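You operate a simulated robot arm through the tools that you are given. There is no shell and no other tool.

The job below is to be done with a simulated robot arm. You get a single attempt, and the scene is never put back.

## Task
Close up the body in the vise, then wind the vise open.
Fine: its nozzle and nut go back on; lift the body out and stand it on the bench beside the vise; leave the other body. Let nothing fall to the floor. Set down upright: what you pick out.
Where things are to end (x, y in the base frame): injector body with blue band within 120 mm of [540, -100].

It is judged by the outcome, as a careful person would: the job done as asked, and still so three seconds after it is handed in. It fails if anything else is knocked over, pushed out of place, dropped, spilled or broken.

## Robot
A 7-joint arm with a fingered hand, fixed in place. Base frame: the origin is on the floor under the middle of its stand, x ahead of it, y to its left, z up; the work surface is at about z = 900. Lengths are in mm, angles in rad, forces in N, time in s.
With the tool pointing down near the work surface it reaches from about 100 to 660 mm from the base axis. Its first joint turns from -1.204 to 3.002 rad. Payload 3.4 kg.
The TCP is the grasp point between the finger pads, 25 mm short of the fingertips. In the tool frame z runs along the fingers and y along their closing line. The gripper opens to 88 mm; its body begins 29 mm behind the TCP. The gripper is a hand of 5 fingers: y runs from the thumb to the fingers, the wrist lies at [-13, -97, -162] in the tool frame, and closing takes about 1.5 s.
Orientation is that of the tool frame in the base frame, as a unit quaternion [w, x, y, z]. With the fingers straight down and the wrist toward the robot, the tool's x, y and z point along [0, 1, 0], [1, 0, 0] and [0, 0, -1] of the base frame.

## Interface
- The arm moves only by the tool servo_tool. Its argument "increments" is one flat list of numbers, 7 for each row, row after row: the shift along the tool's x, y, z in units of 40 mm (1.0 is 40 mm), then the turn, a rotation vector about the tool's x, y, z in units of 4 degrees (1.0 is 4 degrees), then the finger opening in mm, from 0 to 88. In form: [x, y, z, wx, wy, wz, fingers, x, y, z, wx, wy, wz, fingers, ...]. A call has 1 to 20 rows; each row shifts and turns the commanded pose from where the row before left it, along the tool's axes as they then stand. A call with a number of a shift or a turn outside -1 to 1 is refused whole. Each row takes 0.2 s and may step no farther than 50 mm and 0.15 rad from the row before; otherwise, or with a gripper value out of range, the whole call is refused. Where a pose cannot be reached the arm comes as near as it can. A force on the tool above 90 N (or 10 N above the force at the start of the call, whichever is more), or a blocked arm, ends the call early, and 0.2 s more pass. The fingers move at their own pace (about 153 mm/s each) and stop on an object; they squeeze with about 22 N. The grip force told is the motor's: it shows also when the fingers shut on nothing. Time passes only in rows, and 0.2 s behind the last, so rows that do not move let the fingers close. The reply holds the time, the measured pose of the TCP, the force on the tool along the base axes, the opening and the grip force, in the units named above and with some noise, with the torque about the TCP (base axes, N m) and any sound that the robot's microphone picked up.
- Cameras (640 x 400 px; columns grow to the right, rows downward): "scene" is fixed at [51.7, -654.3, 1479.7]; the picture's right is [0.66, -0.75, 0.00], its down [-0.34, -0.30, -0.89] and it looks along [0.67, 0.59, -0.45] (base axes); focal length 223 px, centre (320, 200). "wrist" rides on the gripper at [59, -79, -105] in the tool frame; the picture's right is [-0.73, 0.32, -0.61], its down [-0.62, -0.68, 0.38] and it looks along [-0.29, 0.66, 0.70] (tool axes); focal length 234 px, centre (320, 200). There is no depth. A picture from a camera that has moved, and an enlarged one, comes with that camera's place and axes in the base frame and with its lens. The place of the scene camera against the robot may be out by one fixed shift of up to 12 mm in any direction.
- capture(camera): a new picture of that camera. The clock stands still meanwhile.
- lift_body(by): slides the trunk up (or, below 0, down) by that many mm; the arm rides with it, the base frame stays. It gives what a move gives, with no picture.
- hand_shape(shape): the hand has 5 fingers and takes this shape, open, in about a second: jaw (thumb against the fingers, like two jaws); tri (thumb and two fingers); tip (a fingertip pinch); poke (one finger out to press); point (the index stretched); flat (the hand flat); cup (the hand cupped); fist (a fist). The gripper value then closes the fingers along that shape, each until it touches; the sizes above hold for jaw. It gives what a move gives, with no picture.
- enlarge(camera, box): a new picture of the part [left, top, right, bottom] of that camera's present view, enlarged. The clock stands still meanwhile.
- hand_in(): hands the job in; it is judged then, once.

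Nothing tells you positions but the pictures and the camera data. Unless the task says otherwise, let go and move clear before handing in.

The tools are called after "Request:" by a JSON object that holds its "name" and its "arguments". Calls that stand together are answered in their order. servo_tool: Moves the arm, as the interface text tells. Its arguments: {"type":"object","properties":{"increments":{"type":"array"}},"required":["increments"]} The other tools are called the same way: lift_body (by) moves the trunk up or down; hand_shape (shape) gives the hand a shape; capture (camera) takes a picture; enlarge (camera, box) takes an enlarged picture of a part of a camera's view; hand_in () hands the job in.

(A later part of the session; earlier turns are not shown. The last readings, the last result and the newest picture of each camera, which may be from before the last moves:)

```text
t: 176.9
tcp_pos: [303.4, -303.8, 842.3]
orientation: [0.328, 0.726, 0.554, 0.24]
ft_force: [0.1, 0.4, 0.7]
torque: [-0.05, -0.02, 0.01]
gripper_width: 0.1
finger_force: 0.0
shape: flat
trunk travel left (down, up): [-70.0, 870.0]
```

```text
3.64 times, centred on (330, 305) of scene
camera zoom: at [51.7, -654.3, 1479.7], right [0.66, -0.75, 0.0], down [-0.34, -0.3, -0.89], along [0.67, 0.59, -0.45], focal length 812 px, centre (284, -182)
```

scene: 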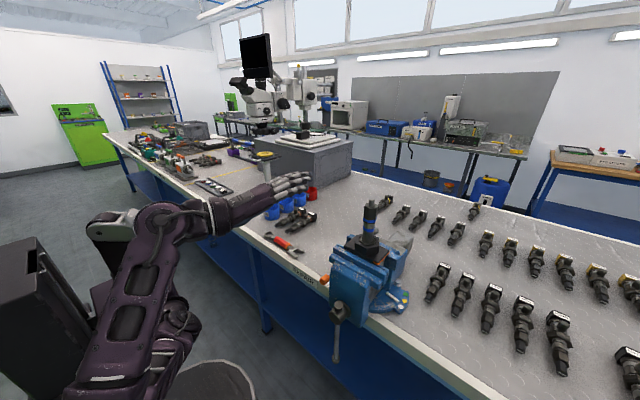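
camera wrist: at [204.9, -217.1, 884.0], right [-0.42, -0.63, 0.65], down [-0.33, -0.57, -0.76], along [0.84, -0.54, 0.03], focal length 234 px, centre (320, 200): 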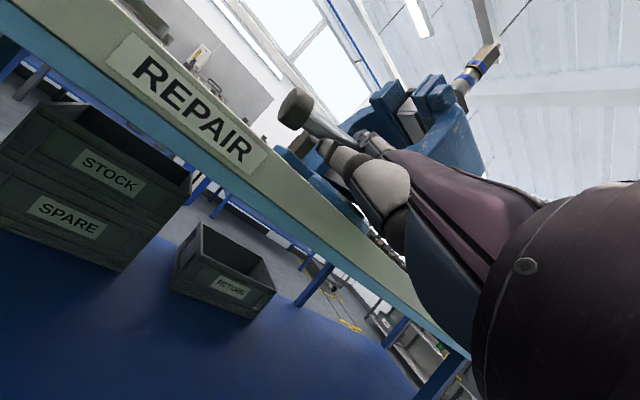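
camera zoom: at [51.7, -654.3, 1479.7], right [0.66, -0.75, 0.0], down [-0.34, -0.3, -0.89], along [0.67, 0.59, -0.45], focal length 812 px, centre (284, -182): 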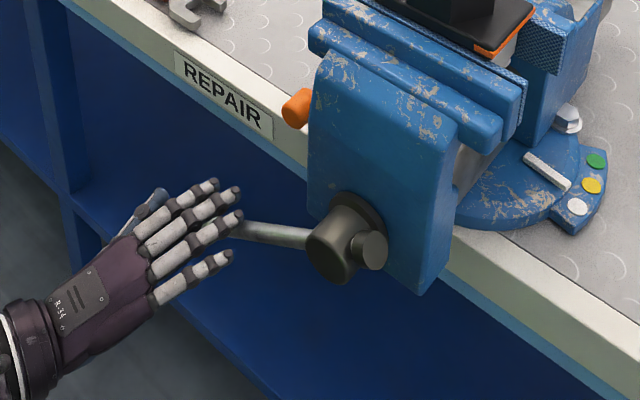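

Request:
{"name": "servo_tool", "arguments": {"increments": [-0.198, -0.281, 0.329, 0, 0, 0, 80, -0.268, -0.242, 0.321, 0, 0, 0, 80, -0.332, -0.188, 0.296, 0, 0, 0, 80]}}

Request:
{"name": "enlarge", "arguments": {"camera": "scene", "box": [260, 250, 400, 360]}}

Request:
{"name": "enlarge", "arguments": {"camera": "wrist", "box": [200, 60, 420, 260]}}

```text
t: 177.7
tcp_pos: [303.8, -336.6, 796.7]
orientation: [0.328, 0.726, 0.554, 0.241]
ft_force: [-0.2, -0.5, -0.2]
torque: [-0.02, -0.02, -0.02]
gripper_width: 0.0
finger_force: 0.1
shape: flat
trunk travel left (down, up): [-70.0, 870.0]
```

```text
3.64 times, centred on (330, 305) of scene
camera zoom: at [51.7, -654.3, 1479.7], right [0.66, -0.75, 0.0], down [-0.34, -0.3, -0.89], along [0.67, 0.59, -0.45], focal length 812 px, centre (284, -182)
```

zoom: 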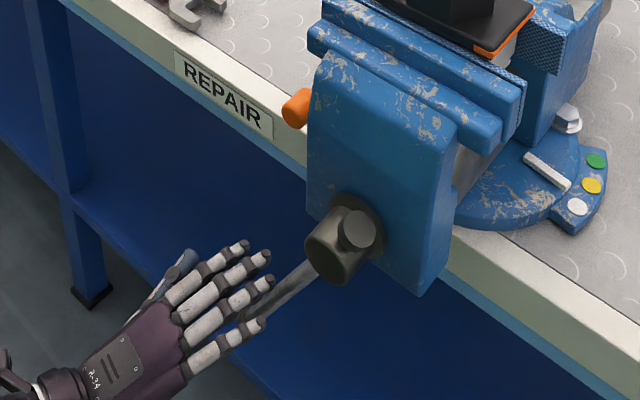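

```text
2.00 times, centred on (310, 160) of wrist
camera zoom: at [192.7, -245.2, 807.1], right [-0.42, -0.63, 0.66], down [-0.34, -0.56, -0.75], along [0.84, -0.54, 0.03], focal length 468 px, centre (340, 280)
```

zoom: 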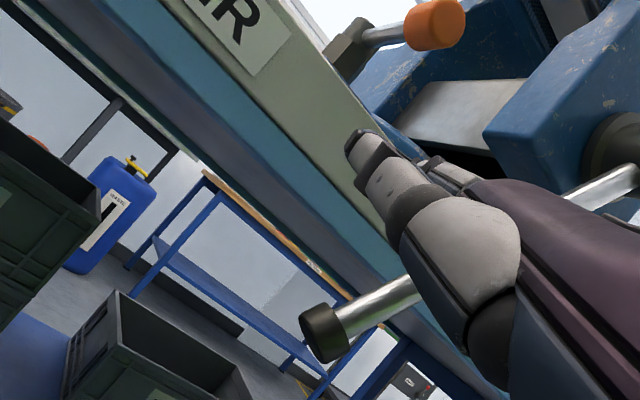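

Request:
{"name": "servo_tool", "arguments": {"increments": [-0.382, -0.1, 0.235, 0, 0, 0, 80, -0.431, -0.035, 0.195, 0, 0, 0, 80, -0.456, 0.05, 0.12, 0, 0, 0, 80]}}

Request:
{"name": "enlarge", "arguments": {"camera": "scene", "box": [260, 250, 400, 360]}}

Request:
{"name": "enlarge", "arguments": {"camera": "scene", "box": [320, 200, 420, 262]}}

```text
t: 178.5
tcp_pos: [303.0, -388.7, 779.3]
orientation: [0.327, 0.726, 0.555, 0.241]
ft_force: [-0.6, 0.5, -0.3]
torque: [-0.13, -0.05, 0.02]
gripper_width: 0.1
finger_force: 0.1
shape: flat
trunk travel left (down, up): [-70.0, 870.0]
```

```text
3.64 times, centred on (330, 305) of scene
camera zoom: at [51.7, -654.3, 1479.7], right [0.66, -0.75, 0.0], down [-0.34, -0.3, -0.89], along [0.67, 0.59, -0.45], focal length 812 px, centre (284, -182)
```

zoom: 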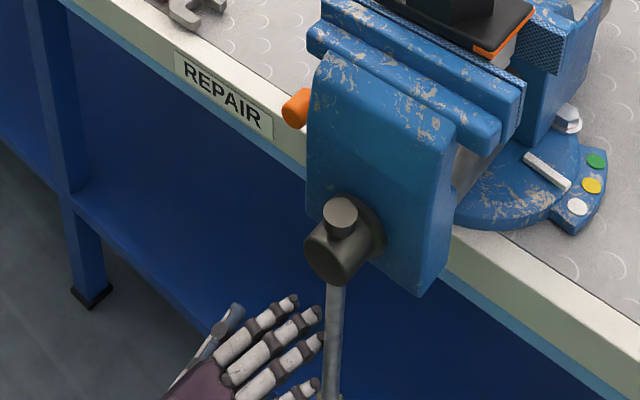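

```text
6.40 times, centred on (370, 231) of scene
camera zoom: at [51.7, -654.3, 1479.7], right [0.66, -0.75, 0.0], down [-0.34, -0.3, -0.89], along [0.67, 0.59, -0.45], focal length 1429 px, centre (0, 2)
```

zoom: 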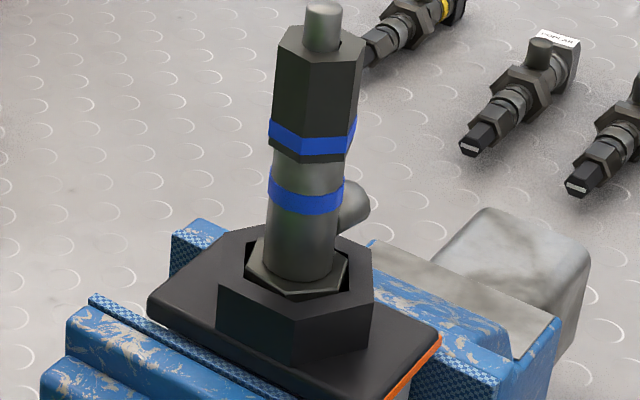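

One full turn is done: the bar hangs down again and the front jaw stands about 11 mm further out; the holder has settled on the jaws with the body still upright. That is open enough — further could let the holder drop. Withdraw the hand from the handle and bring it up.

Request:
{"name": "servo_tool", "arguments": {"increments": [0.527, -0.224, -0.26, 0, 0, 0, 80, 0.527, -0.224, -0.26, 0, 0, 0, 80]}}

Request:
{"name": "lift_body", "arguments": {"by": 420}}

Request:
{"name": "capture", "arguments": {"camera": "scene"}}

Request:
{"name": "enlarge", "arguments": {"camera": "scene", "box": [310, 200, 430, 370]}}

```text
t: 179.1
tcp_pos: [288.8, -340.7, 779.5]
orientation: [0.328, 0.726, 0.554, 0.241]
ft_force: [0.3, 0.1, -0.1]
torque: [-0.01, 0.01, 0.02]
gripper_width: 0.0
finger_force: 0.1
shape: flat
trunk travel left (down, up): [-70.0, 870.0]
```

```text
refused: 420 is not a number from -400 to 400
```

```text
taken
```

scene: 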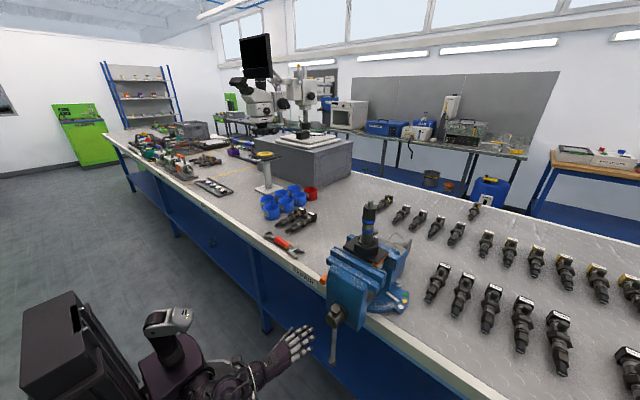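

```text
2.35 times, centred on (370, 285) of scene
camera zoom: at [51.7, -654.3, 1479.7], right [0.66, -0.75, 0.0], down [-0.34, -0.3, -0.89], along [0.67, 0.59, -0.45], focal length 526 px, centre (202, 0)
```

zoom: 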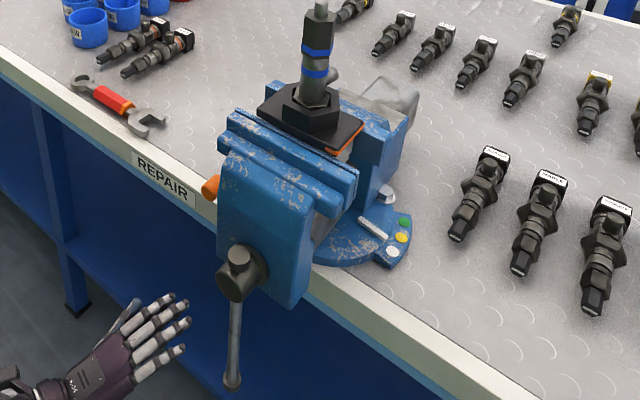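

Request:
{"name": "lift_body", "arguments": {"by": 400}}

Request:
{"name": "hand_shape", "arguments": {"shape": "jaw"}}

Request:
{"name": "enlarge", "arguments": {"camera": "scene", "box": [320, 200, 420, 270]}}

Request:
{"name": "capture", "arguments": {"camera": "wrist"}}

```text
t: 182.9
tcp_pos: [288.8, -342.4, 1179.3]
orientation: [0.328, 0.726, 0.555, 0.241]
ft_force: [0.7, -0.2, 0.7]
torque: [0.0, -0.02, 0.03]
gripper_width: 0.0
finger_force: 0.0
shape: flat
trunk travel left (down, up): [-470.0, 470.0]
```

```text
t: 183.8
tcp_pos: [288.1, -340.9, 1180.2]
orientation: [0.329, 0.726, 0.554, 0.242]
ft_force: [-0.6, 0.5, -0.5]
torque: [-0.03, 0.01, -0.01]
gripper_width: 87.8
finger_force: 0.0
shape: jaw
trunk travel left (down, up): [-470.0, 470.0]
```

```text
5.71 times, centred on (370, 235) of scene
camera zoom: at [51.7, -654.3, 1479.7], right [0.66, -0.75, 0.0], down [-0.34, -0.3, -0.89], along [0.67, 0.59, -0.45], focal length 1276 px, centre (34, 0)
```

zoom: 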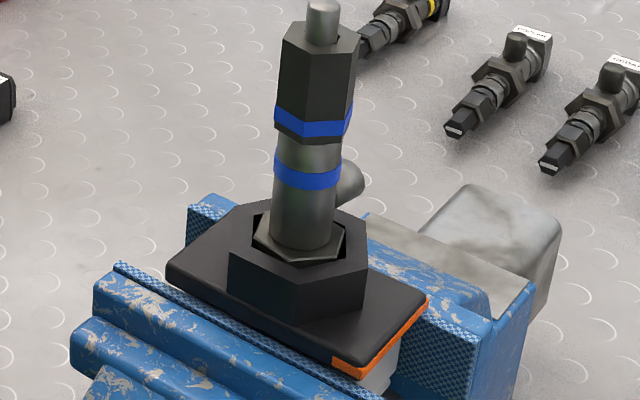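

```text
taken
camera wrist: at [177.9, -250.1, 1190.0], right [-0.42, -0.63, 0.66], down [-0.34, -0.56, -0.75], along [0.84, -0.54, 0.03], focal length 234 px, centre (320, 200)
```

wrist: 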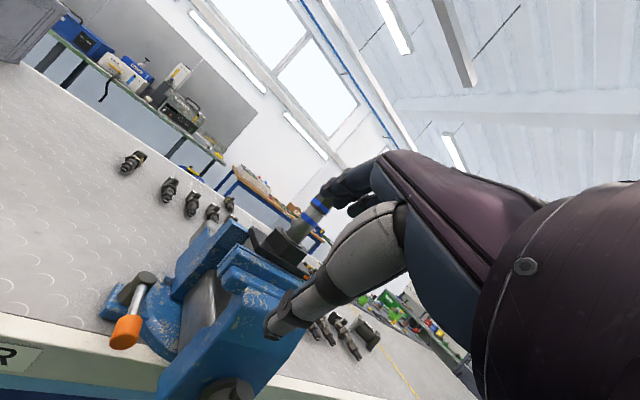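

The body still stands upright in the holder. Now raise the trunk to the earlier working height and turn the hand to point down again.

Request:
{"name": "lift_body", "arguments": {"by": 245}}

Request:
{"name": "servo_tool", "arguments": {"increments": [0, 0, 0, 1, 0, 0, 88, 0, 0, 0, 1, 0, 0, 88, 0, 0, 0, 1, 0, 0, 88, 0, 0, 0, 1, 0, 0, 88, 0, 0, 0, 1, 0, 0, 88, 0, 0, 0, 1, 0, 0, 88, 0, 0, 0, 1, 0, 0, 88, 0, 0, 0, 1, 0, 0, 88, 0, 0, 0, 1, 0, 0, 88, 0, 0, 0, 1, 0, 0, 88, 0, 0, 0, 0.5, 0, 0, 88]}}

```text
t: 186.3
tcp_pos: [287.9, -342.2, 1423.8]
orientation: [0.328, 0.726, 0.555, 0.241]
ft_force: [0.7, 0.0, -0.2]
torque: [-0.01, 0.01, 0.0]
gripper_width: 87.7
finger_force: 0.1
shape: jaw
trunk travel left (down, up): [-715.0, 225.0]
```

```text
t: 188.8
tcp_pos: [288.0, -340.5, 1424.0]
orientation: [0.046, 0.795, 0.605, 0.026]
ft_force: [0.2, 0.0, 0.1]
torque: [-0.03, -0.01, -0.01]
gripper_width: 87.8
finger_force: 0.1
shape: jaw
trunk travel left (down, up): [-715.0, 225.0]
```

Request:
{"name": "servo_tool", "arguments": {"increments": [0, 0, 0, 0.75, 0.11, -0.3, 88, 0, 0, 0, 0.75, 0.11, -0.3, 88, -0.205, 0.811, 0, 0, 0, 0, 88, -0.205, 0.811, 0, 0, 0, 0, 88, -0.205, 0.811, 0.2, 0, 0, 0, 88, -0.205, 0.811, 0.4, 0, 0, 0, 88, -0.205, 0.811, 0.4, 0, 0, 0, 88]}}

Request:
{"name": "capture", "arguments": {"camera": "wrist"}}

Request:
{"name": "enlarge", "arguments": {"camera": "scene", "box": [320, 130, 440, 250]}}

```text
t: 190.3
tcp_pos: [436.9, -417.5, 1383.8]
orientation: [-0.001, 0.783, 0.622, -0.001]
ft_force: [0.6, -0.2, 0.1]
torque: [-0.01, 0.01, -0.01]
gripper_width: 88.1
finger_force: 0.1
shape: jaw
trunk travel left (down, up): [-715.0, 225.0]
```

```text
taken
camera wrist: at [375.0, -344.3, 1488.8], right [0.15, -0.78, 0.61], down [-0.81, -0.45, -0.38], along [0.57, -0.43, -0.7], focal length 234 px, centre (320, 200)
```

wrist: 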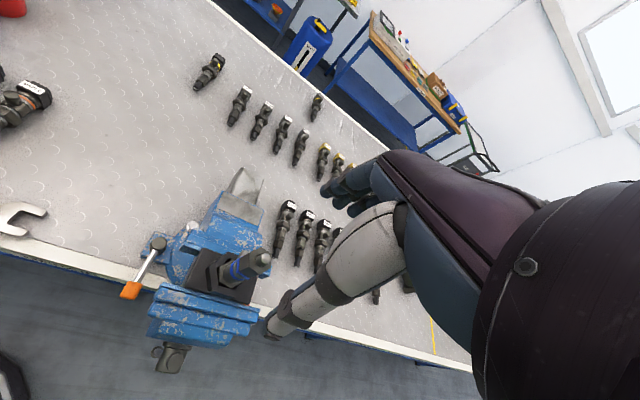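

```text
3.33 times, centred on (380, 190) of scene
camera zoom: at [51.7, -654.3, 1479.7], right [0.66, -0.75, 0.0], down [-0.34, -0.3, -0.89], along [0.67, 0.59, -0.45], focal length 744 px, centre (120, 233)
```

zoom: 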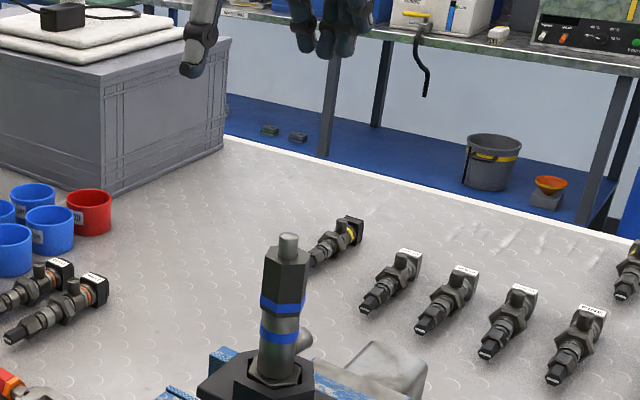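

Request:
{"name": "enlarge", "arguments": {"camera": "wrist", "box": [180, 230, 290, 310]}}

Request:
{"name": "enlarge", "arguments": {"camera": "wrist", "box": [120, 190, 300, 380]}}

```text
5.00 times, centred on (235, 270) of wrist
camera zoom: at [375.0, -344.3, 1488.8], right [0.15, -0.78, 0.61], down [-0.81, -0.45, -0.38], along [0.57, -0.43, -0.7], focal length 1171 px, centre (745, -150)
```

zoom: 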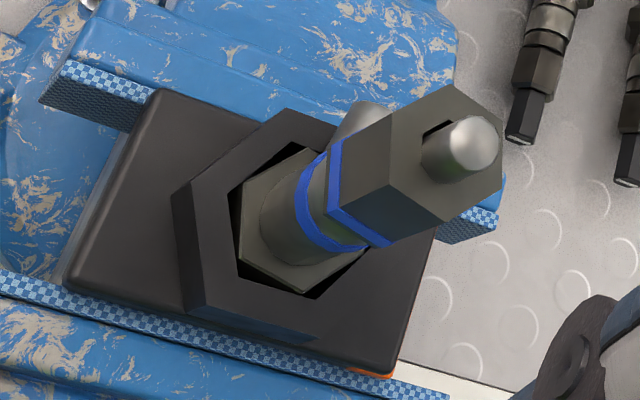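

```text
2.11 times, centred on (210, 285) of wrist
camera zoom: at [375.0, -344.3, 1488.8], right [0.15, -0.78, 0.61], down [-0.81, -0.45, -0.38], along [0.57, -0.43, -0.7], focal length 493 px, centre (552, 21)
```

zoom: 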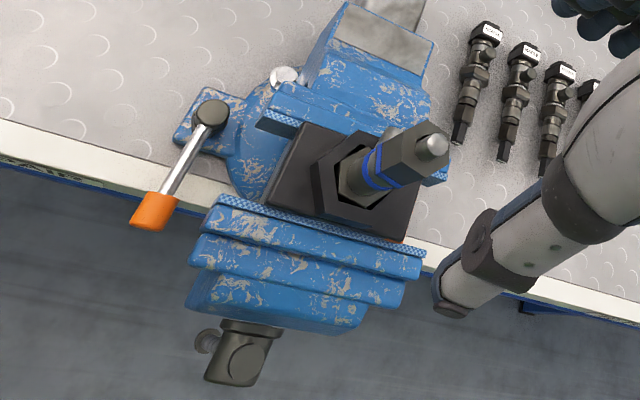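

The nut axis is at about (463, -440). Move directly above it.

Request:
{"name": "servo_tool", "arguments": {"increments": [-0.2, 0.38, 0.5, 0, 0, 0, 88, -0.2, 0.38, 0.5, 0, 0, 0, 88, 0, 0, 0.8, 0, 0, 0, 88]}}

Request:
{"name": "enlarge", "arguments": {"camera": "wrist", "box": [240, 190, 350, 290]}}

Request:
{"name": "enlarge", "arguments": {"camera": "scene", "box": [340, 160, 410, 230]}}

```text
t: 191.2
tcp_pos: [461.7, -440.9, 1313.7]
orientation: [0.001, 0.784, 0.621, -0.001]
ft_force: [-0.2, -0.2, -0.3]
torque: [0.03, -0.05, -0.01]
gripper_width: 88.0
finger_force: 0.1
shape: jaw
trunk travel left (down, up): [-715.0, 225.0]
```

```text
4.00 times, centred on (295, 240) of wrist
camera zoom: at [398.6, -366.4, 1417.1], right [0.15, -0.78, 0.61], down [-0.81, -0.45, -0.38], along [0.57, -0.43, -0.7], focal length 937 px, centre (420, 40)
```

zoom: 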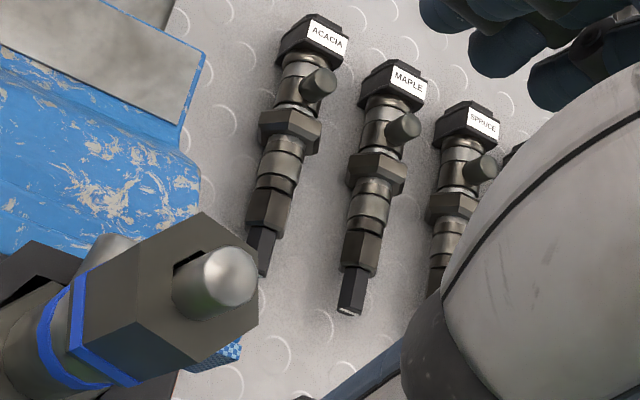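

```text
5.71 times, centred on (375, 195) of scene
camera zoom: at [51.7, -654.3, 1479.7], right [0.66, -0.75, 0.0], down [-0.34, -0.3, -0.89], along [0.67, 0.59, -0.45], focal length 1276 px, centre (6, 229)
```

zoom: 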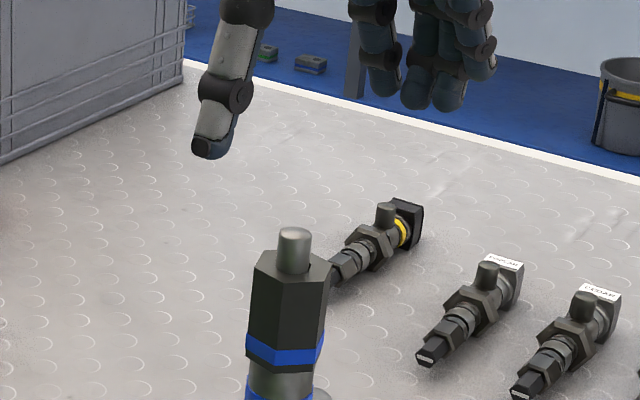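

Aligned over the nut with its flats. Descend and grip.

Request:
{"name": "servo_tool", "arguments": {"increments": [0.048, -0.003, 0.73, 0, 0, 0, 88, 0, 0, 0.73, 0, 0, 0, 88, 0, 0, 0.73, 0, 0, 0, 80]}}

Request:
{"name": "enlarge", "arguments": {"camera": "wrist", "box": [240, 190, 350, 290]}}

Request:
{"name": "enlarge", "arguments": {"camera": "scene", "box": [340, 170, 410, 240]}}

```text
t: 191.9
tcp_pos: [462.9, -439.5, 1224.5]
orientation: [0.0, 0.784, 0.621, 0.0]
ft_force: [0.0, -0.1, -0.4]
torque: [-0.01, 0.01, -0.04]
gripper_width: 80.3
finger_force: 0.1
shape: jaw
trunk travel left (down, up): [-715.0, 225.0]
```

```text
4.00 times, centred on (295, 240) of wrist
camera zoom: at [399.6, -364.6, 1329.4], right [0.15, -0.78, 0.61], down [-0.81, -0.45, -0.38], along [0.57, -0.43, -0.7], focal length 937 px, centre (420, 40)
```

zoom: 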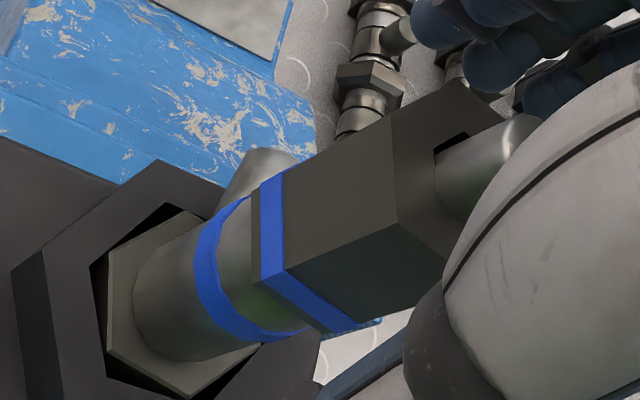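

```text
5.71 times, centred on (375, 205) of scene
camera zoom: at [51.7, -654.3, 1479.7], right [0.66, -0.75, 0.0], down [-0.34, -0.3, -0.89], along [0.67, 0.59, -0.45], focal length 1276 px, centre (6, 171)
```

zoom: 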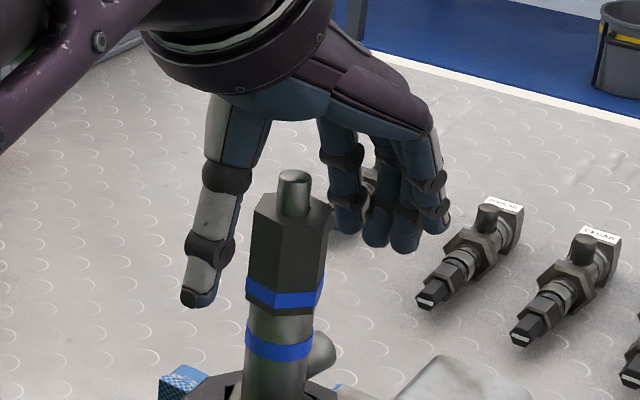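

Request:
{"name": "servo_tool", "arguments": {"increments": [0, 0, 0, 0, 0, 0, 55, 0, 0, 0, 0, 0, 0, 40, 0, 0, 0, 0, 0, 0, 30, 0, 0, 0, 0, 0, 0, 20, 0, 0, 0, 0, 0, 0, 5, 0, 0, 0, 0, 0, 0, 0]}}

Request:
{"name": "enlarge", "arguments": {"camera": "wrist", "box": [240, 190, 350, 290]}}

Request:
{"name": "enlarge", "arguments": {"camera": "scene", "box": [340, 190, 410, 260]}}

```text
t: 193.3
tcp_pos: [463.3, -437.2, 1224.5]
orientation: [0.0, 0.784, 0.621, 0.0]
ft_force: [1.9, 0.0, 0.9]
torque: [0.0, -0.05, 0.02]
gripper_width: 26.9
finger_force: 21.6
shape: jaw
trunk travel left (down, up): [-715.0, 225.0]
```

```text
4.00 times, centred on (295, 240) of wrist
camera zoom: at [399.7, -364.4, 1329.6], right [0.15, -0.78, 0.61], down [-0.81, -0.45, -0.38], along [0.57, -0.43, -0.7], focal length 937 px, centre (420, 40)
```

zoom: 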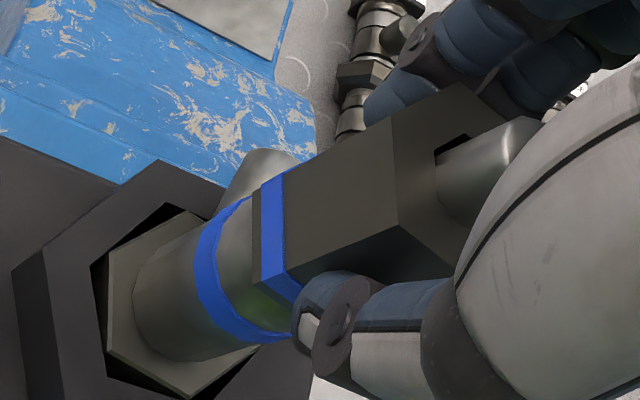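

```text
5.71 times, centred on (375, 225) of scene
camera zoom: at [51.7, -654.3, 1479.7], right [0.66, -0.75, 0.0], down [-0.34, -0.3, -0.89], along [0.67, 0.59, -0.45], focal length 1276 px, centre (6, 57)
```

zoom: 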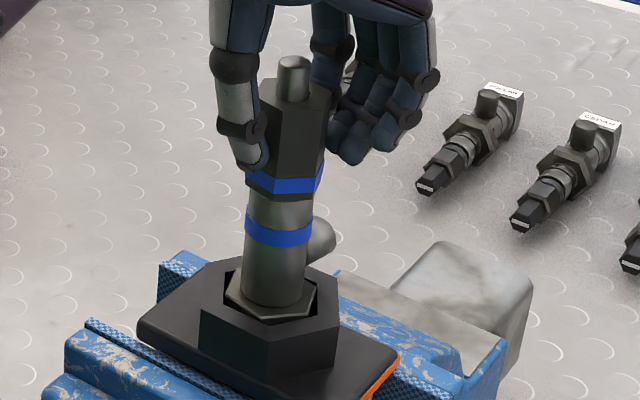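

Gripped. Lift slowly straight up, checking that the holder stays on the vise.

Request:
{"name": "servo_tool", "arguments": {"increments": [0, 0, -0.1, 0, 0, 0, 0, 0, 0, -0.1, 0, 0, 0, 0, 0, 0, -0.15, 0, 0, 0, 0, 0, 0, -0.15, 0, 0, 0, 0]}}

Request:
{"name": "enlarge", "arguments": {"camera": "scene", "box": [340, 190, 410, 260]}}

Request:
{"name": "enlarge", "arguments": {"camera": "wrist", "box": [200, 190, 350, 330]}}

```text
t: 194.3
tcp_pos: [463.0, -438.7, 1244.5]
orientation: [0.001, 0.784, 0.621, 0.0]
ft_force: [0.1, 0.5, -4.4]
torque: [0.0, 0.01, 0.01]
gripper_width: 26.9
finger_force: 22.3
shape: jaw
trunk travel left (down, up): [-715.0, 225.0]
```

```text
5.71 times, centred on (375, 225) of scene
camera zoom: at [51.7, -654.3, 1479.7], right [0.66, -0.75, 0.0], down [-0.34, -0.3, -0.89], along [0.67, 0.59, -0.45], focal length 1276 px, centre (6, 57)
```

zoom: 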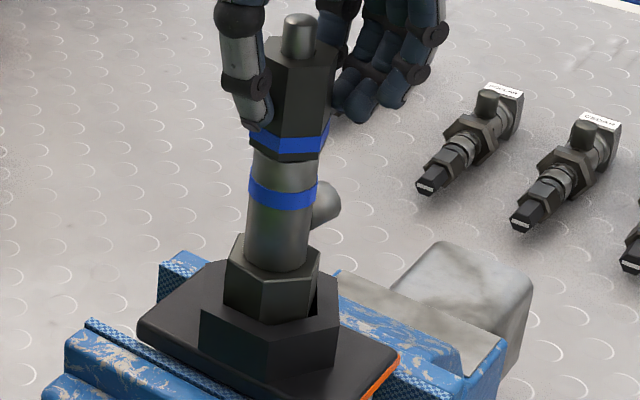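

```text
2.86 times, centred on (275, 260) of wrist
camera zoom: at [399.5, -364.8, 1349.2], right [0.15, -0.78, 0.61], down [-0.81, -0.45, -0.38], along [0.57, -0.43, -0.7], focal length 669 px, centre (449, 29)
```

zoom: 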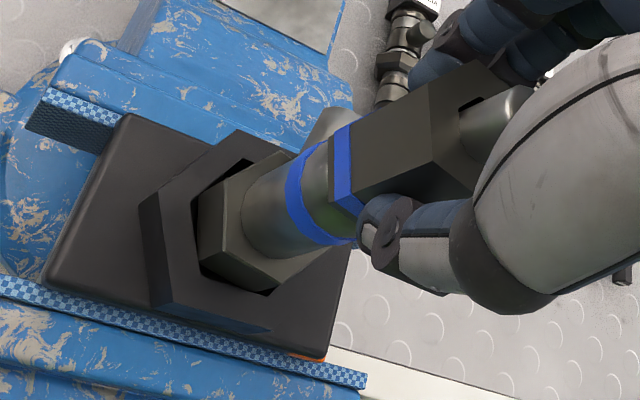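

The body slides up out of the hex socket and the holder stays. Continue lifting.

Request:
{"name": "servo_tool", "arguments": {"increments": [0, 0, -0.3, 0, 0, 0, 0, 0, 0, -0.5, 0, 0, 0, 0, 0, 0, -0.5, 0, 0, 0, 0, 0, 0, -0.5, 0, 0, 0, 0]}}

Request:
{"name": "enlarge", "arguments": {"camera": "scene", "box": [340, 150, 420, 260]}}

Request:
{"name": "enlarge", "arguments": {"camera": "wrist", "box": [180, 190, 350, 350]}}

```text
t: 195.3
tcp_pos: [462.4, -438.9, 1317.1]
orientation: [0.0, 0.783, 0.622, -0.001]
ft_force: [0.0, 0.1, -3.2]
torque: [0.01, -0.02, 0.02]
gripper_width: 26.7
finger_force: 22.2
shape: jaw
trunk travel left (down, up): [-715.0, 225.0]
```

```text
3.64 times, centred on (380, 205) of scene
camera zoom: at [51.7, -654.3, 1479.7], right [0.66, -0.75, 0.0], down [-0.34, -0.3, -0.89], along [0.67, 0.59, -0.45], focal length 812 px, centre (102, 182)
```

zoom: 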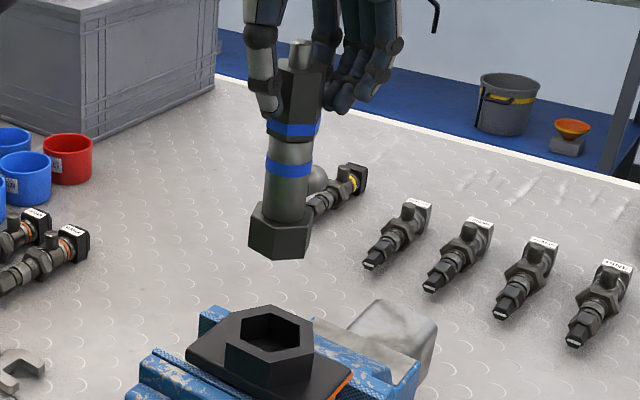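

```text
2.50 times, centred on (265, 270) of wrist
camera zoom: at [399.6, -364.2, 1421.7], right [0.15, -0.78, 0.61], down [-0.81, -0.45, -0.38], along [0.57, -0.43, -0.7], focal length 585 px, centre (458, 25)
```

zoom: 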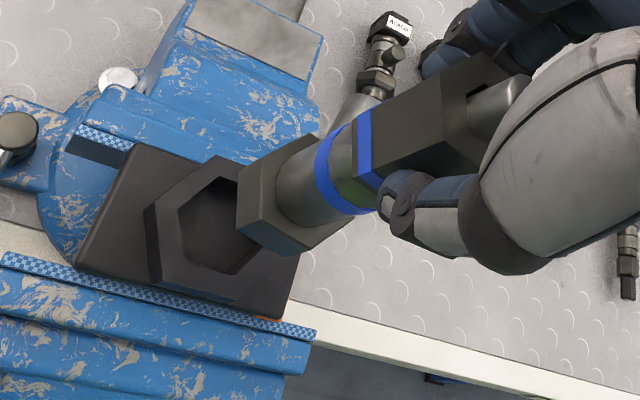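

The body is out and hangs straight, with a flat hex foot. Carry it over the bench to the free spot at about (590, -108), left of the vise.

Request:
{"name": "servo_tool", "arguments": {"increments": [0, 0, -0.4, 0, 0, 0, 0, 0.732, 0.104, 0, 0, 0, 0, 0, 0.732, 0.104, 0, 0, 0, 0, 0, 0.732, 0.104, 0, 0, 0, 0, 0, 0.732, 0.104, 0, 0, 0, 0, 0, 0.732, 0.104, 0, 0, 0, 0, 0, 0.732, 0.104, 0, 0, 0, 0, 0, 0.732, 0.104, 0, 0, 0, 0, 0, 0.732, 0.104, 0, 0, 0, 0, 0, 0.732, 0.104, 0, 0, 0, 0, 0, 0.732, 0.104, 0, 0, 0, 0, 0, 0.732, 0.104, 0, 0, 0, 0, 0, 0.732, 0.104, 0, 0, 0, 0, 0]}}

Request:
{"name": "capture", "arguments": {"camera": "wrist"}}

Request:
{"name": "capture", "arguments": {"camera": "scene"}}

```text
t: 198.2
tcp_pos: [563.3, -144.1, 1305.0]
orientation: [0.001, 0.783, 0.622, 0.0]
ft_force: [0.8, -0.5, -4.4]
torque: [0.01, -0.02, -0.01]
gripper_width: 26.7
finger_force: 22.0
shape: jaw
out of reach, approached as far as the arm can: row 11, 12, 13
trunk travel left (down, up): [-715.0, 225.0]
```

```text
taken
camera wrist: at [499.0, -70.6, 1410.1], right [0.15, -0.78, 0.61], down [-0.8, -0.45, -0.39], along [0.58, -0.43, -0.7], focal length 234 px, centre (320, 200)
```

wrist: 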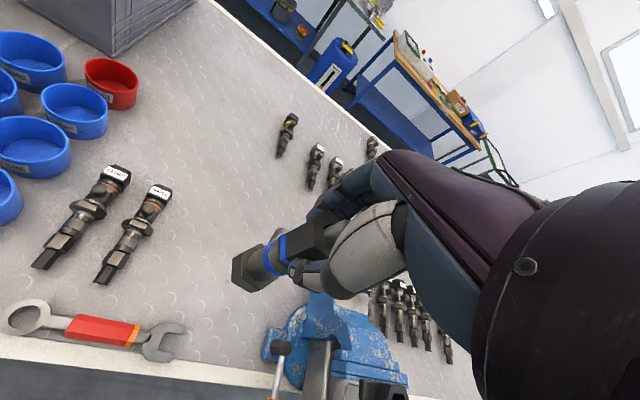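

```text
taken
```

scene: 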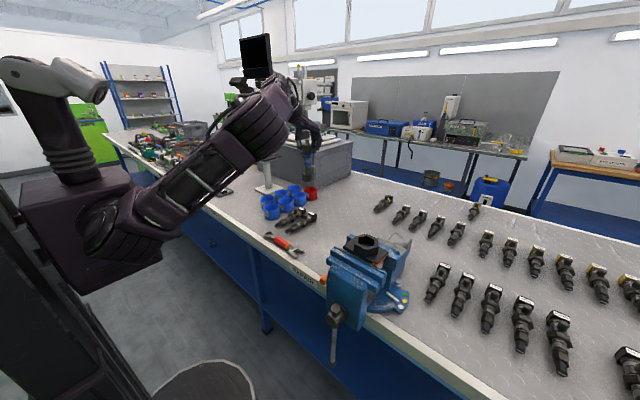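

Request:
{"name": "lift_body", "arguments": {"by": -150}}

Request:
{"name": "servo_tool", "arguments": {"increments": [0.4, 0.1, 0.5, 0, 0, 0, 0, 0.4, 0.1, 0.5, 0, 0, 0, 0, 0.2, 0.05, 0.5, 0, 0, 0, 0]}}

Request:
{"name": "capture", "arguments": {"camera": "wrist"}}

Request:
{"name": "enlarge", "arguments": {"camera": "scene", "box": [250, 140, 370, 260]}}

```text
t: 199.9
tcp_pos: [561.7, -145.0, 1155.5]
orientation: [0.0, 0.783, 0.623, 0.001]
ft_force: [0.2, 0.4, -4.5]
torque: [-0.01, -0.01, 0.02]
gripper_width: 26.8
finger_force: 21.4
shape: jaw
trunk travel left (down, up): [-565.0, 375.0]
```

```text
t: 200.7
tcp_pos: [574.0, -117.6, 1090.7]
orientation: [-0.001, 0.783, 0.622, 0.002]
ft_force: [0.8, -0.1, -4.6]
torque: [-0.01, 0.02, -0.01]
gripper_width: 26.7
finger_force: 21.9
shape: jaw
out of reach, approached as far as the arm can: row 1, 2
trunk travel left (down, up): [-565.0, 375.0]
```

```text
taken
camera wrist: at [509.7, -45.3, 1195.5], right [0.15, -0.78, 0.6], down [-0.8, -0.45, -0.39], along [0.58, -0.43, -0.7], focal length 234 px, centre (320, 200)
```

wrist: 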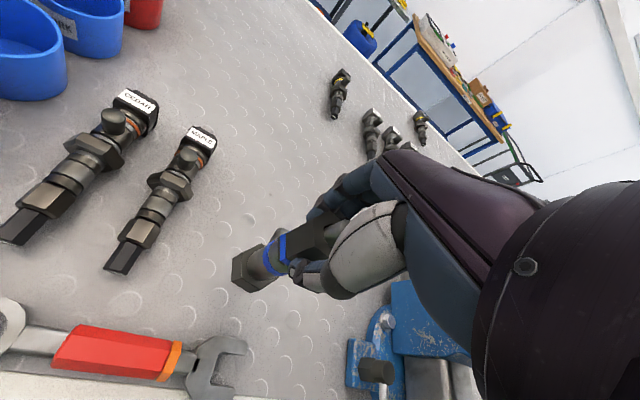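

```text
3.33 times, centred on (310, 200) of scene
camera zoom: at [51.7, -654.3, 1479.7], right [0.66, -0.75, 0.0], down [-0.34, -0.3, -0.89], along [0.67, 0.59, -0.45], focal length 744 px, centre (353, 200)
```

zoom: 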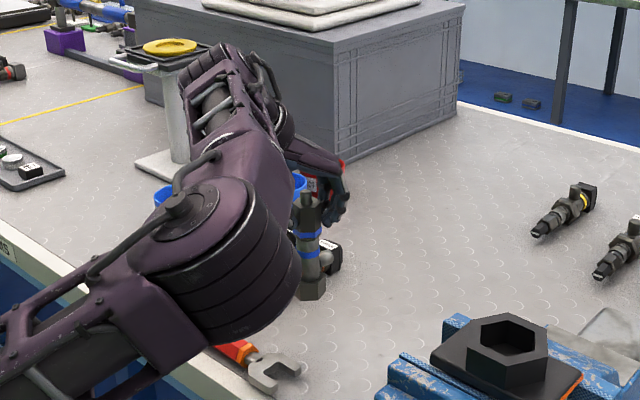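

Clear of the wrench and the injector lying to the left. Lower steadily, then in small steps to contact.

Request:
{"name": "servo_tool", "arguments": {"increments": [0, 0, 0.4, 0, 0, 0, 0, 0, 0, 0.4, 0, 0, 0, 0, 0, 0, 0.3, 0, 0, 0, 0]}}

Request:
{"name": "capture", "arguments": {"camera": "wrist"}}

Request:
{"name": "enlarge", "arguments": {"camera": "scene", "box": [280, 170, 360, 260]}}

```text
t: 201.5
tcp_pos: [573.9, -117.1, 1047.2]
orientation: [0.0, 0.783, 0.622, 0.001]
ft_force: [0.4, 0.0, -3.7]
torque: [-0.02, -0.01, -0.02]
gripper_width: 26.6
finger_force: 21.7
shape: jaw
trunk travel left (down, up): [-565.0, 375.0]
```

```text
taken
camera wrist: at [510.1, -43.8, 1151.5], right [0.15, -0.78, 0.61], down [-0.8, -0.45, -0.39], along [0.58, -0.43, -0.7], focal length 234 px, centre (320, 200)
```

wrist: 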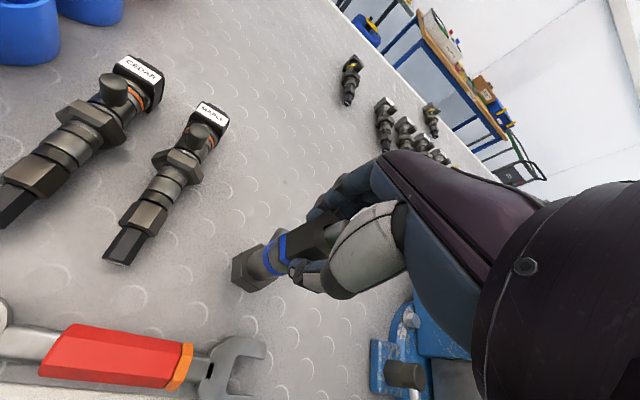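

```text
4.44 times, centred on (320, 215) of scene
camera zoom: at [51.7, -654.3, 1479.7], right [0.66, -0.75, 0.0], down [-0.34, -0.3, -0.89], along [0.67, 0.59, -0.45], focal length 993 px, centre (320, 133)
```

zoom: 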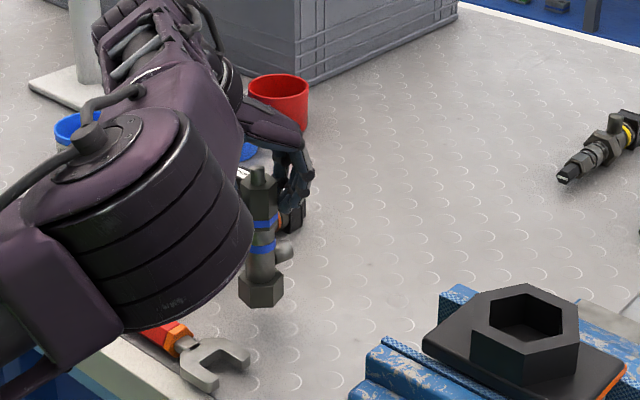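

Request:
{"name": "servo_tool", "arguments": {"increments": [0, 0, 0.2, 0, 0, 0, 0, 0, 0, 0.15, 0, 0, 0, 0]}}

Request:
{"name": "servo_tool", "arguments": {"increments": [0, 0, 0.05, 0, 0, 0, 0, 0, 0, 0.05, 0, 0, 0, 0]}}

Request:
{"name": "enlarge", "arguments": {"camera": "wrist", "box": [200, 190, 340, 320]}}

Request:
{"name": "enlarge", "arguments": {"camera": "scene", "box": [290, 190, 350, 260]}}

```text
t: 202.1
tcp_pos: [573.6, -117.2, 1032.3]
orientation: [0.0, 0.784, 0.621, 0.001]
ft_force: [-0.1, 0.0, -4.8]
torque: [-0.02, 0.01, 0.02]
gripper_width: 26.6
finger_force: 22.2
shape: jaw
trunk travel left (down, up): [-565.0, 375.0]
```

```text
t: 202.7
tcp_pos: [574.3, -117.1, 1029.3]
orientation: [0.0, 0.783, 0.622, 0.0]
ft_force: [0.5, -0.1, -3.3]
torque: [0.0, -0.01, 0.03]
gripper_width: 26.4
finger_force: 21.7
shape: jaw
trunk travel left (down, up): [-565.0, 375.0]
```

```text
3.08 times, centred on (270, 255) of wrist
camera zoom: at [510.1, -43.5, 1133.7], right [0.15, -0.78, 0.61], down [-0.8, -0.45, -0.39], along [0.58, -0.43, -0.7], focal length 720 px, centre (474, 31)
```

zoom: 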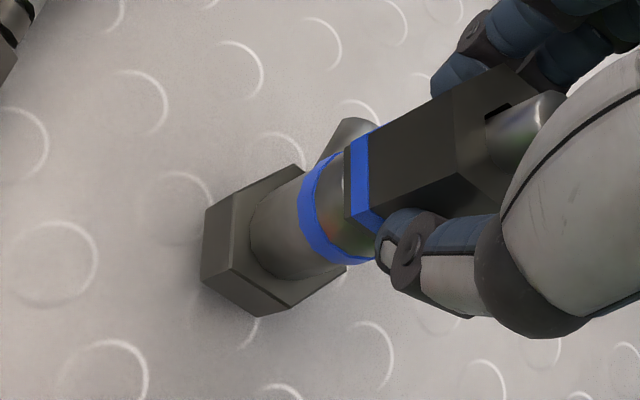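

```text
5.71 times, centred on (320, 225) of scene
camera zoom: at [51.7, -654.3, 1479.7], right [0.66, -0.75, 0.0], down [-0.34, -0.3, -0.89], along [0.67, 0.59, -0.45], focal length 1276 px, centre (320, 57)
```

zoom: 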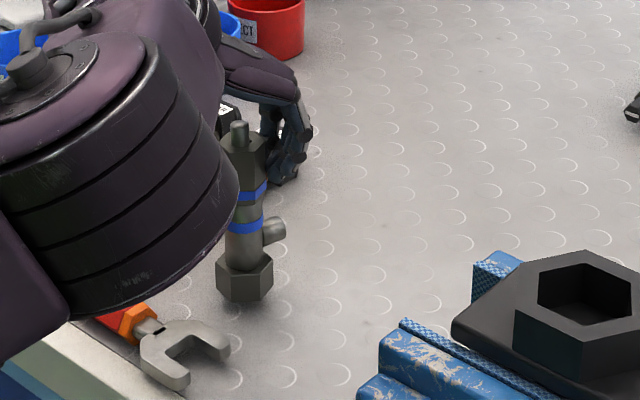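

Request:
{"name": "servo_tool", "arguments": {"increments": [0, 0, 0.04, 0, 0, 0, 0, 0, 0, 0.04, 0, 0, 0, 0, 0, 0, 0, 0, 0, 0, 0]}}

Request:
{"name": "servo_tool", "arguments": {"increments": [0, 0, 0.04, 0, 0, 0, 0, 0, 0, 0.04, 0, 0, 0, 0, 0, 0, 0, 0, 0, 0, 0]}}

```text
t: 203.5
tcp_pos: [574.2, -116.7, 1025.1]
orientation: [0.0, 0.783, 0.622, 0.001]
ft_force: [0.4, -0.6, -3.4]
torque: [0.0, 0.01, -0.01]
gripper_width: 26.7
finger_force: 21.7
shape: jaw
trunk travel left (down, up): [-565.0, 375.0]
```

```text
t: 204.3
tcp_pos: [574.4, -117.0, 1023.1]
orientation: [0.0, 0.783, 0.622, 0.002]
ft_force: [0.5, -0.7, -4.2]
torque: [0.01, 0.01, 0.03]
gripper_width: 26.6
finger_force: 22.1
shape: jaw
trunk travel left (down, up): [-565.0, 375.0]
```

Request:
{"name": "servo_tool", "arguments": {"increments": [0, 0, 0.04, 0, 0, 0, 0, 0, 0, 0.03, 0, 0, 0, 0, 0, 0, 0, 0, 0, 0, 0]}}

Request:
{"name": "enlarge", "arguments": {"camera": "scene", "box": [300, 205, 340, 255]}}

Request:
{"name": "enlarge", "arguments": {"camera": "wrist", "box": [210, 210, 310, 310]}}

```text
t: 205.1
tcp_pos: [573.9, -118.4, 1020.2]
orientation: [0.001, 0.783, 0.622, 0.002]
ft_force: [0.4, 1.0, -3.9]
torque: [-0.01, 0.01, 0.0]
gripper_width: 26.8
finger_force: 22.0
shape: jaw
trunk travel left (down, up): [-565.0, 375.0]
```

```text
8.00 times, centred on (320, 230) of scene
camera zoom: at [51.7, -654.3, 1479.7], right [0.66, -0.75, 0.0], down [-0.34, -0.3, -0.89], along [0.67, 0.59, -0.45], focal length 1787 px, centre (320, -40)
```

zoom: 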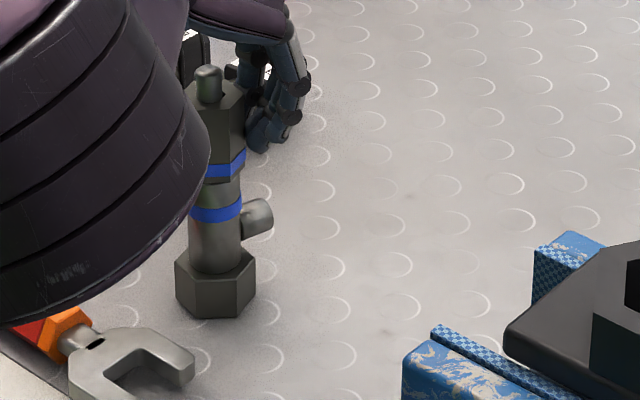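

```text
4.00 times, centred on (260, 260) of wrist
camera zoom: at [510.3, -43.8, 1124.5], right [0.15, -0.78, 0.61], down [-0.8, -0.45, -0.39], along [0.58, -0.43, -0.7], focal length 937 px, centre (560, -40)
```

zoom: 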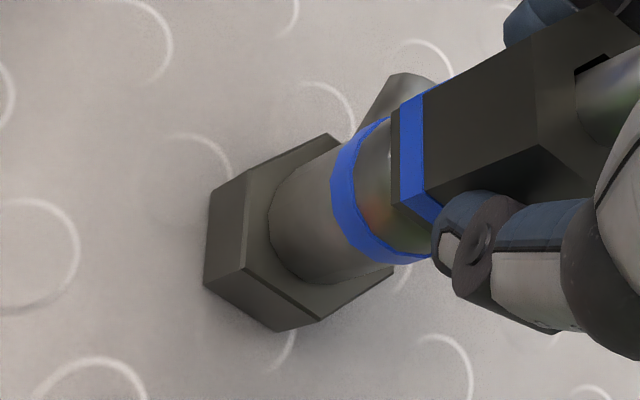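

Request:
{"name": "servo_tool", "arguments": {"increments": [0, 0, 0.04, 0, 0, 0, 0, 0, 0, 0, 0, 0, 0, 0]}}

Request:
{"name": "servo_tool", "arguments": {"increments": [0, 0, 0.04, 0, 0, 0, 0, 0, 0, 0, 0, 0, 0, 0]}}

Request:
{"name": "servo_tool", "arguments": {"increments": [0, 0, 0.04, 0, 0, 0, 0, 0, 0, 0, 0, 0, 0, 0]}}

```text
t: 205.7
tcp_pos: [574.2, -117.4, 1017.5]
orientation: [0.0, 0.783, 0.621, 0.001]
ft_force: [0.8, 0.0, -2.5]
torque: [0.03, -0.01, 0.01]
gripper_width: 26.4
finger_force: 21.9
shape: jaw
trunk travel left (down, up): [-565.0, 375.0]
```

```text
t: 206.3
tcp_pos: [573.4, -117.5, 1017.3]
orientation: [0.001, 0.783, 0.622, 0.003]
ft_force: [-0.3, -0.1, 0.5]
torque: [0.05, -0.06, 0.02]
gripper_width: 26.7
finger_force: 21.9
shape: jaw
trunk travel left (down, up): [-565.0, 375.0]
```

```text
t: 206.9
tcp_pos: [573.6, -116.8, 1015.8]
orientation: [0.0, 0.783, 0.622, 0.002]
ft_force: [2.0, 0.8, 6.1]
torque: [0.03, -0.05, -0.01]
gripper_width: 27.1
finger_force: 22.2
shape: jaw
trunk travel left (down, up): [-565.0, 375.0]
```

Contact: the body stands on the bench. Ease off a touch and open the hand slowly.

Request:
{"name": "servo_tool", "arguments": {"increments": [0, 0, -0.03, 0, 0, 0, 0, 0, 0, 0, 0, 0, 0, 0]}}

Request:
{"name": "servo_tool", "arguments": {"increments": [0, 0, 0, 0, 0, 0, 25, 0, 0, 0, 0, 0, 0, 28, 0, 0, 0, 0, 0, 0, 31, 0, 0, 0, 0, 0, 0, 36, 0, 0, 0, 0, 0, 0, 44]}}

Request:
{"name": "enlarge", "arguments": {"camera": "scene", "box": [300, 205, 340, 255]}}

Request:
{"name": "enlarge", "arguments": {"camera": "wrist", "box": [210, 180, 350, 310]}}

```text
t: 207.5
tcp_pos: [572.7, -118.2, 1017.5]
orientation: [0.001, 0.783, 0.622, 0.001]
ft_force: [1.3, 1.3, 3.9]
torque: [0.0, -0.09, 0.0]
gripper_width: 26.9
finger_force: 22.3
shape: jaw
trunk travel left (down, up): [-565.0, 375.0]
```

```text
t: 208.7
tcp_pos: [573.7, -118.8, 1014.6]
orientation: [0.0, 0.783, 0.622, 0.001]
ft_force: [-0.1, 0.3, 0.3]
torque: [0.01, 0.03, 0.01]
gripper_width: 43.5
finger_force: 0.0
shape: jaw
trunk travel left (down, up): [-565.0, 375.0]
```

```text
8.00 times, centred on (320, 230) of scene
camera zoom: at [51.7, -654.3, 1479.7], right [0.66, -0.75, 0.0], down [-0.34, -0.3, -0.89], along [0.67, 0.59, -0.45], focal length 1787 px, centre (320, -40)
```

zoom: 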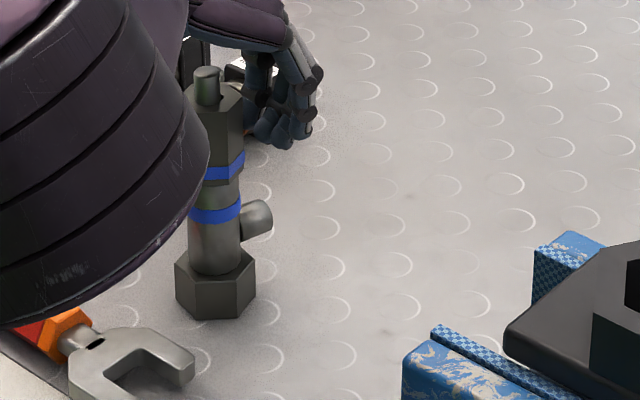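

```text
3.08 times, centred on (280, 245) of wrist
camera zoom: at [509.7, -43.9, 1121.3], right [0.15, -0.78, 0.61], down [-0.8, -0.45, -0.39], along [0.58, -0.43, -0.7], focal length 720 px, centre (443, 62)
```

zoom: 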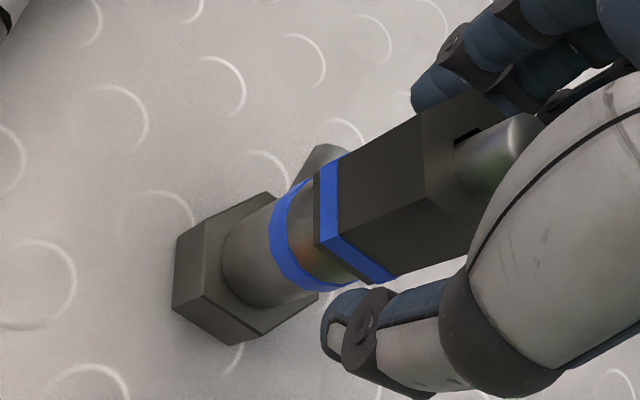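

The body stands upright on its own. Open fully and withdraw straight up.

Request:
{"name": "servo_tool", "arguments": {"increments": [0, 0, 0, 0, 0, 0, 65, 0, 0, 0, 0, 0, 0, 88, 0, 0, 0, 0, 0, 0, 88, 0, 0, -0.5, 0, 0, 0, 88, 0, 0, -0.8, 0, 0, 0, 88, 0, 0, -1, 0, 0, 0, 88, 0, 0, -1, 0, 0, 0, 88]}}

Request:
{"name": "capture", "arguments": {"camera": "wrist"}}

Request:
{"name": "capture", "arguments": {"camera": "scene"}}

```text
t: 210.3
tcp_pos: [560.5, -134.0, 1141.8]
orientation: [0.0, 0.783, 0.623, 0.003]
ft_force: [0.0, 0.3, -0.3]
torque: [-0.03, -0.02, -0.02]
gripper_width: 88.0
finger_force: 0.1
shape: jaw
out of reach, approached as far as the arm can: row 6, 7
trunk travel left (down, up): [-565.0, 375.0]
```

```text
taken
camera wrist: at [496.1, -60.9, 1246.0], right [0.15, -0.78, 0.61], down [-0.8, -0.45, -0.39], along [0.58, -0.43, -0.69], focal length 234 px, centre (320, 200)
```

wrist: 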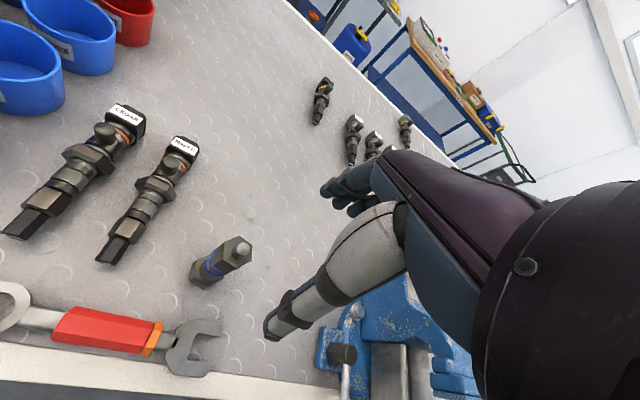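

```text
taken
```

scene: 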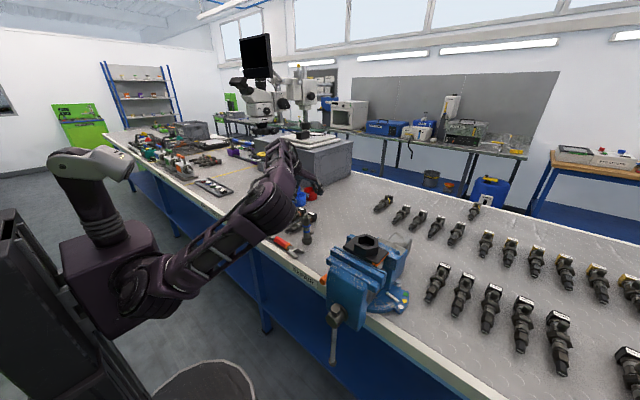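

The body stands at about (574, -118), well within the asked area. I'll check the vise opening against the first pictures and look for anything disturbed.

Request:
{"name": "enlarge", "arguments": {"camera": "scene", "box": [280, 250, 440, 370]}}

Request:
{"name": "enlarge", "arguments": {"camera": "scene", "box": [250, 180, 450, 305]}}

Request:
{"name": "enlarge", "arguments": {"camera": "wrist", "box": [60, 130, 300, 380]}}

```text
3.33 times, centred on (360, 310) of scene
camera zoom: at [51.7, -654.3, 1479.7], right [0.66, -0.75, 0.0], down [-0.34, -0.3, -0.89], along [0.67, 0.59, -0.45], focal length 744 px, centre (187, -167)
```

zoom: 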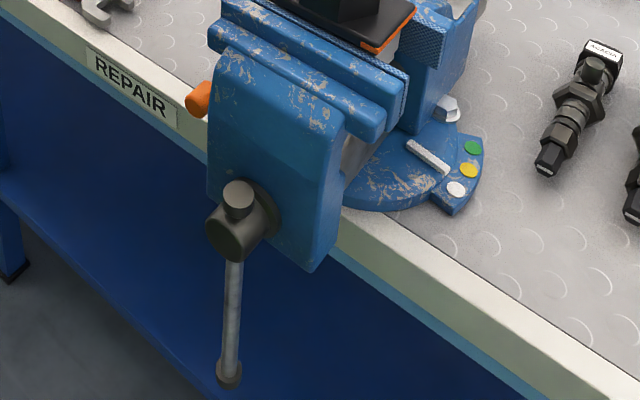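

```text
3.20 times, centred on (350, 242) of scene
camera zoom: at [51.7, -654.3, 1479.7], right [0.66, -0.75, 0.0], down [-0.34, -0.3, -0.89], along [0.67, 0.59, -0.45], focal length 715 px, centre (224, 64)
```

zoom: 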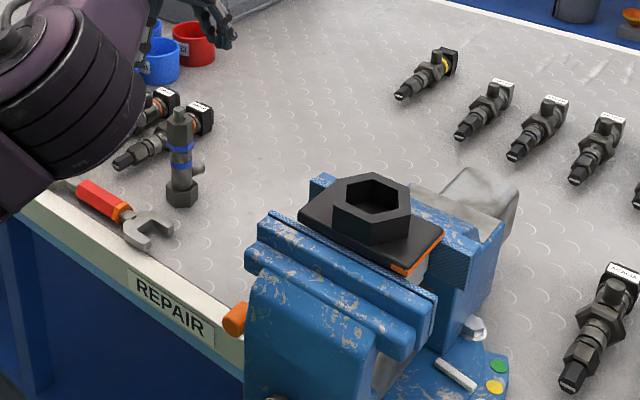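

```text
1.60 times, centred on (180, 255) of wrist
camera zoom: at [496.1, -60.9, 1246.0], right [0.15, -0.78, 0.61], down [-0.8, -0.45, -0.39], along [0.58, -0.43, -0.69], focal length 375 px, centre (544, 112)
```

zoom: 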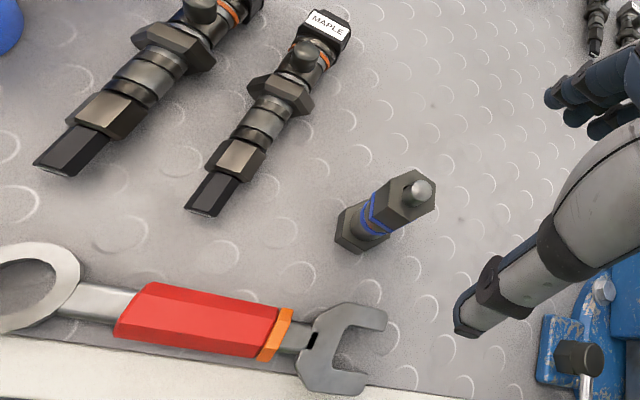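

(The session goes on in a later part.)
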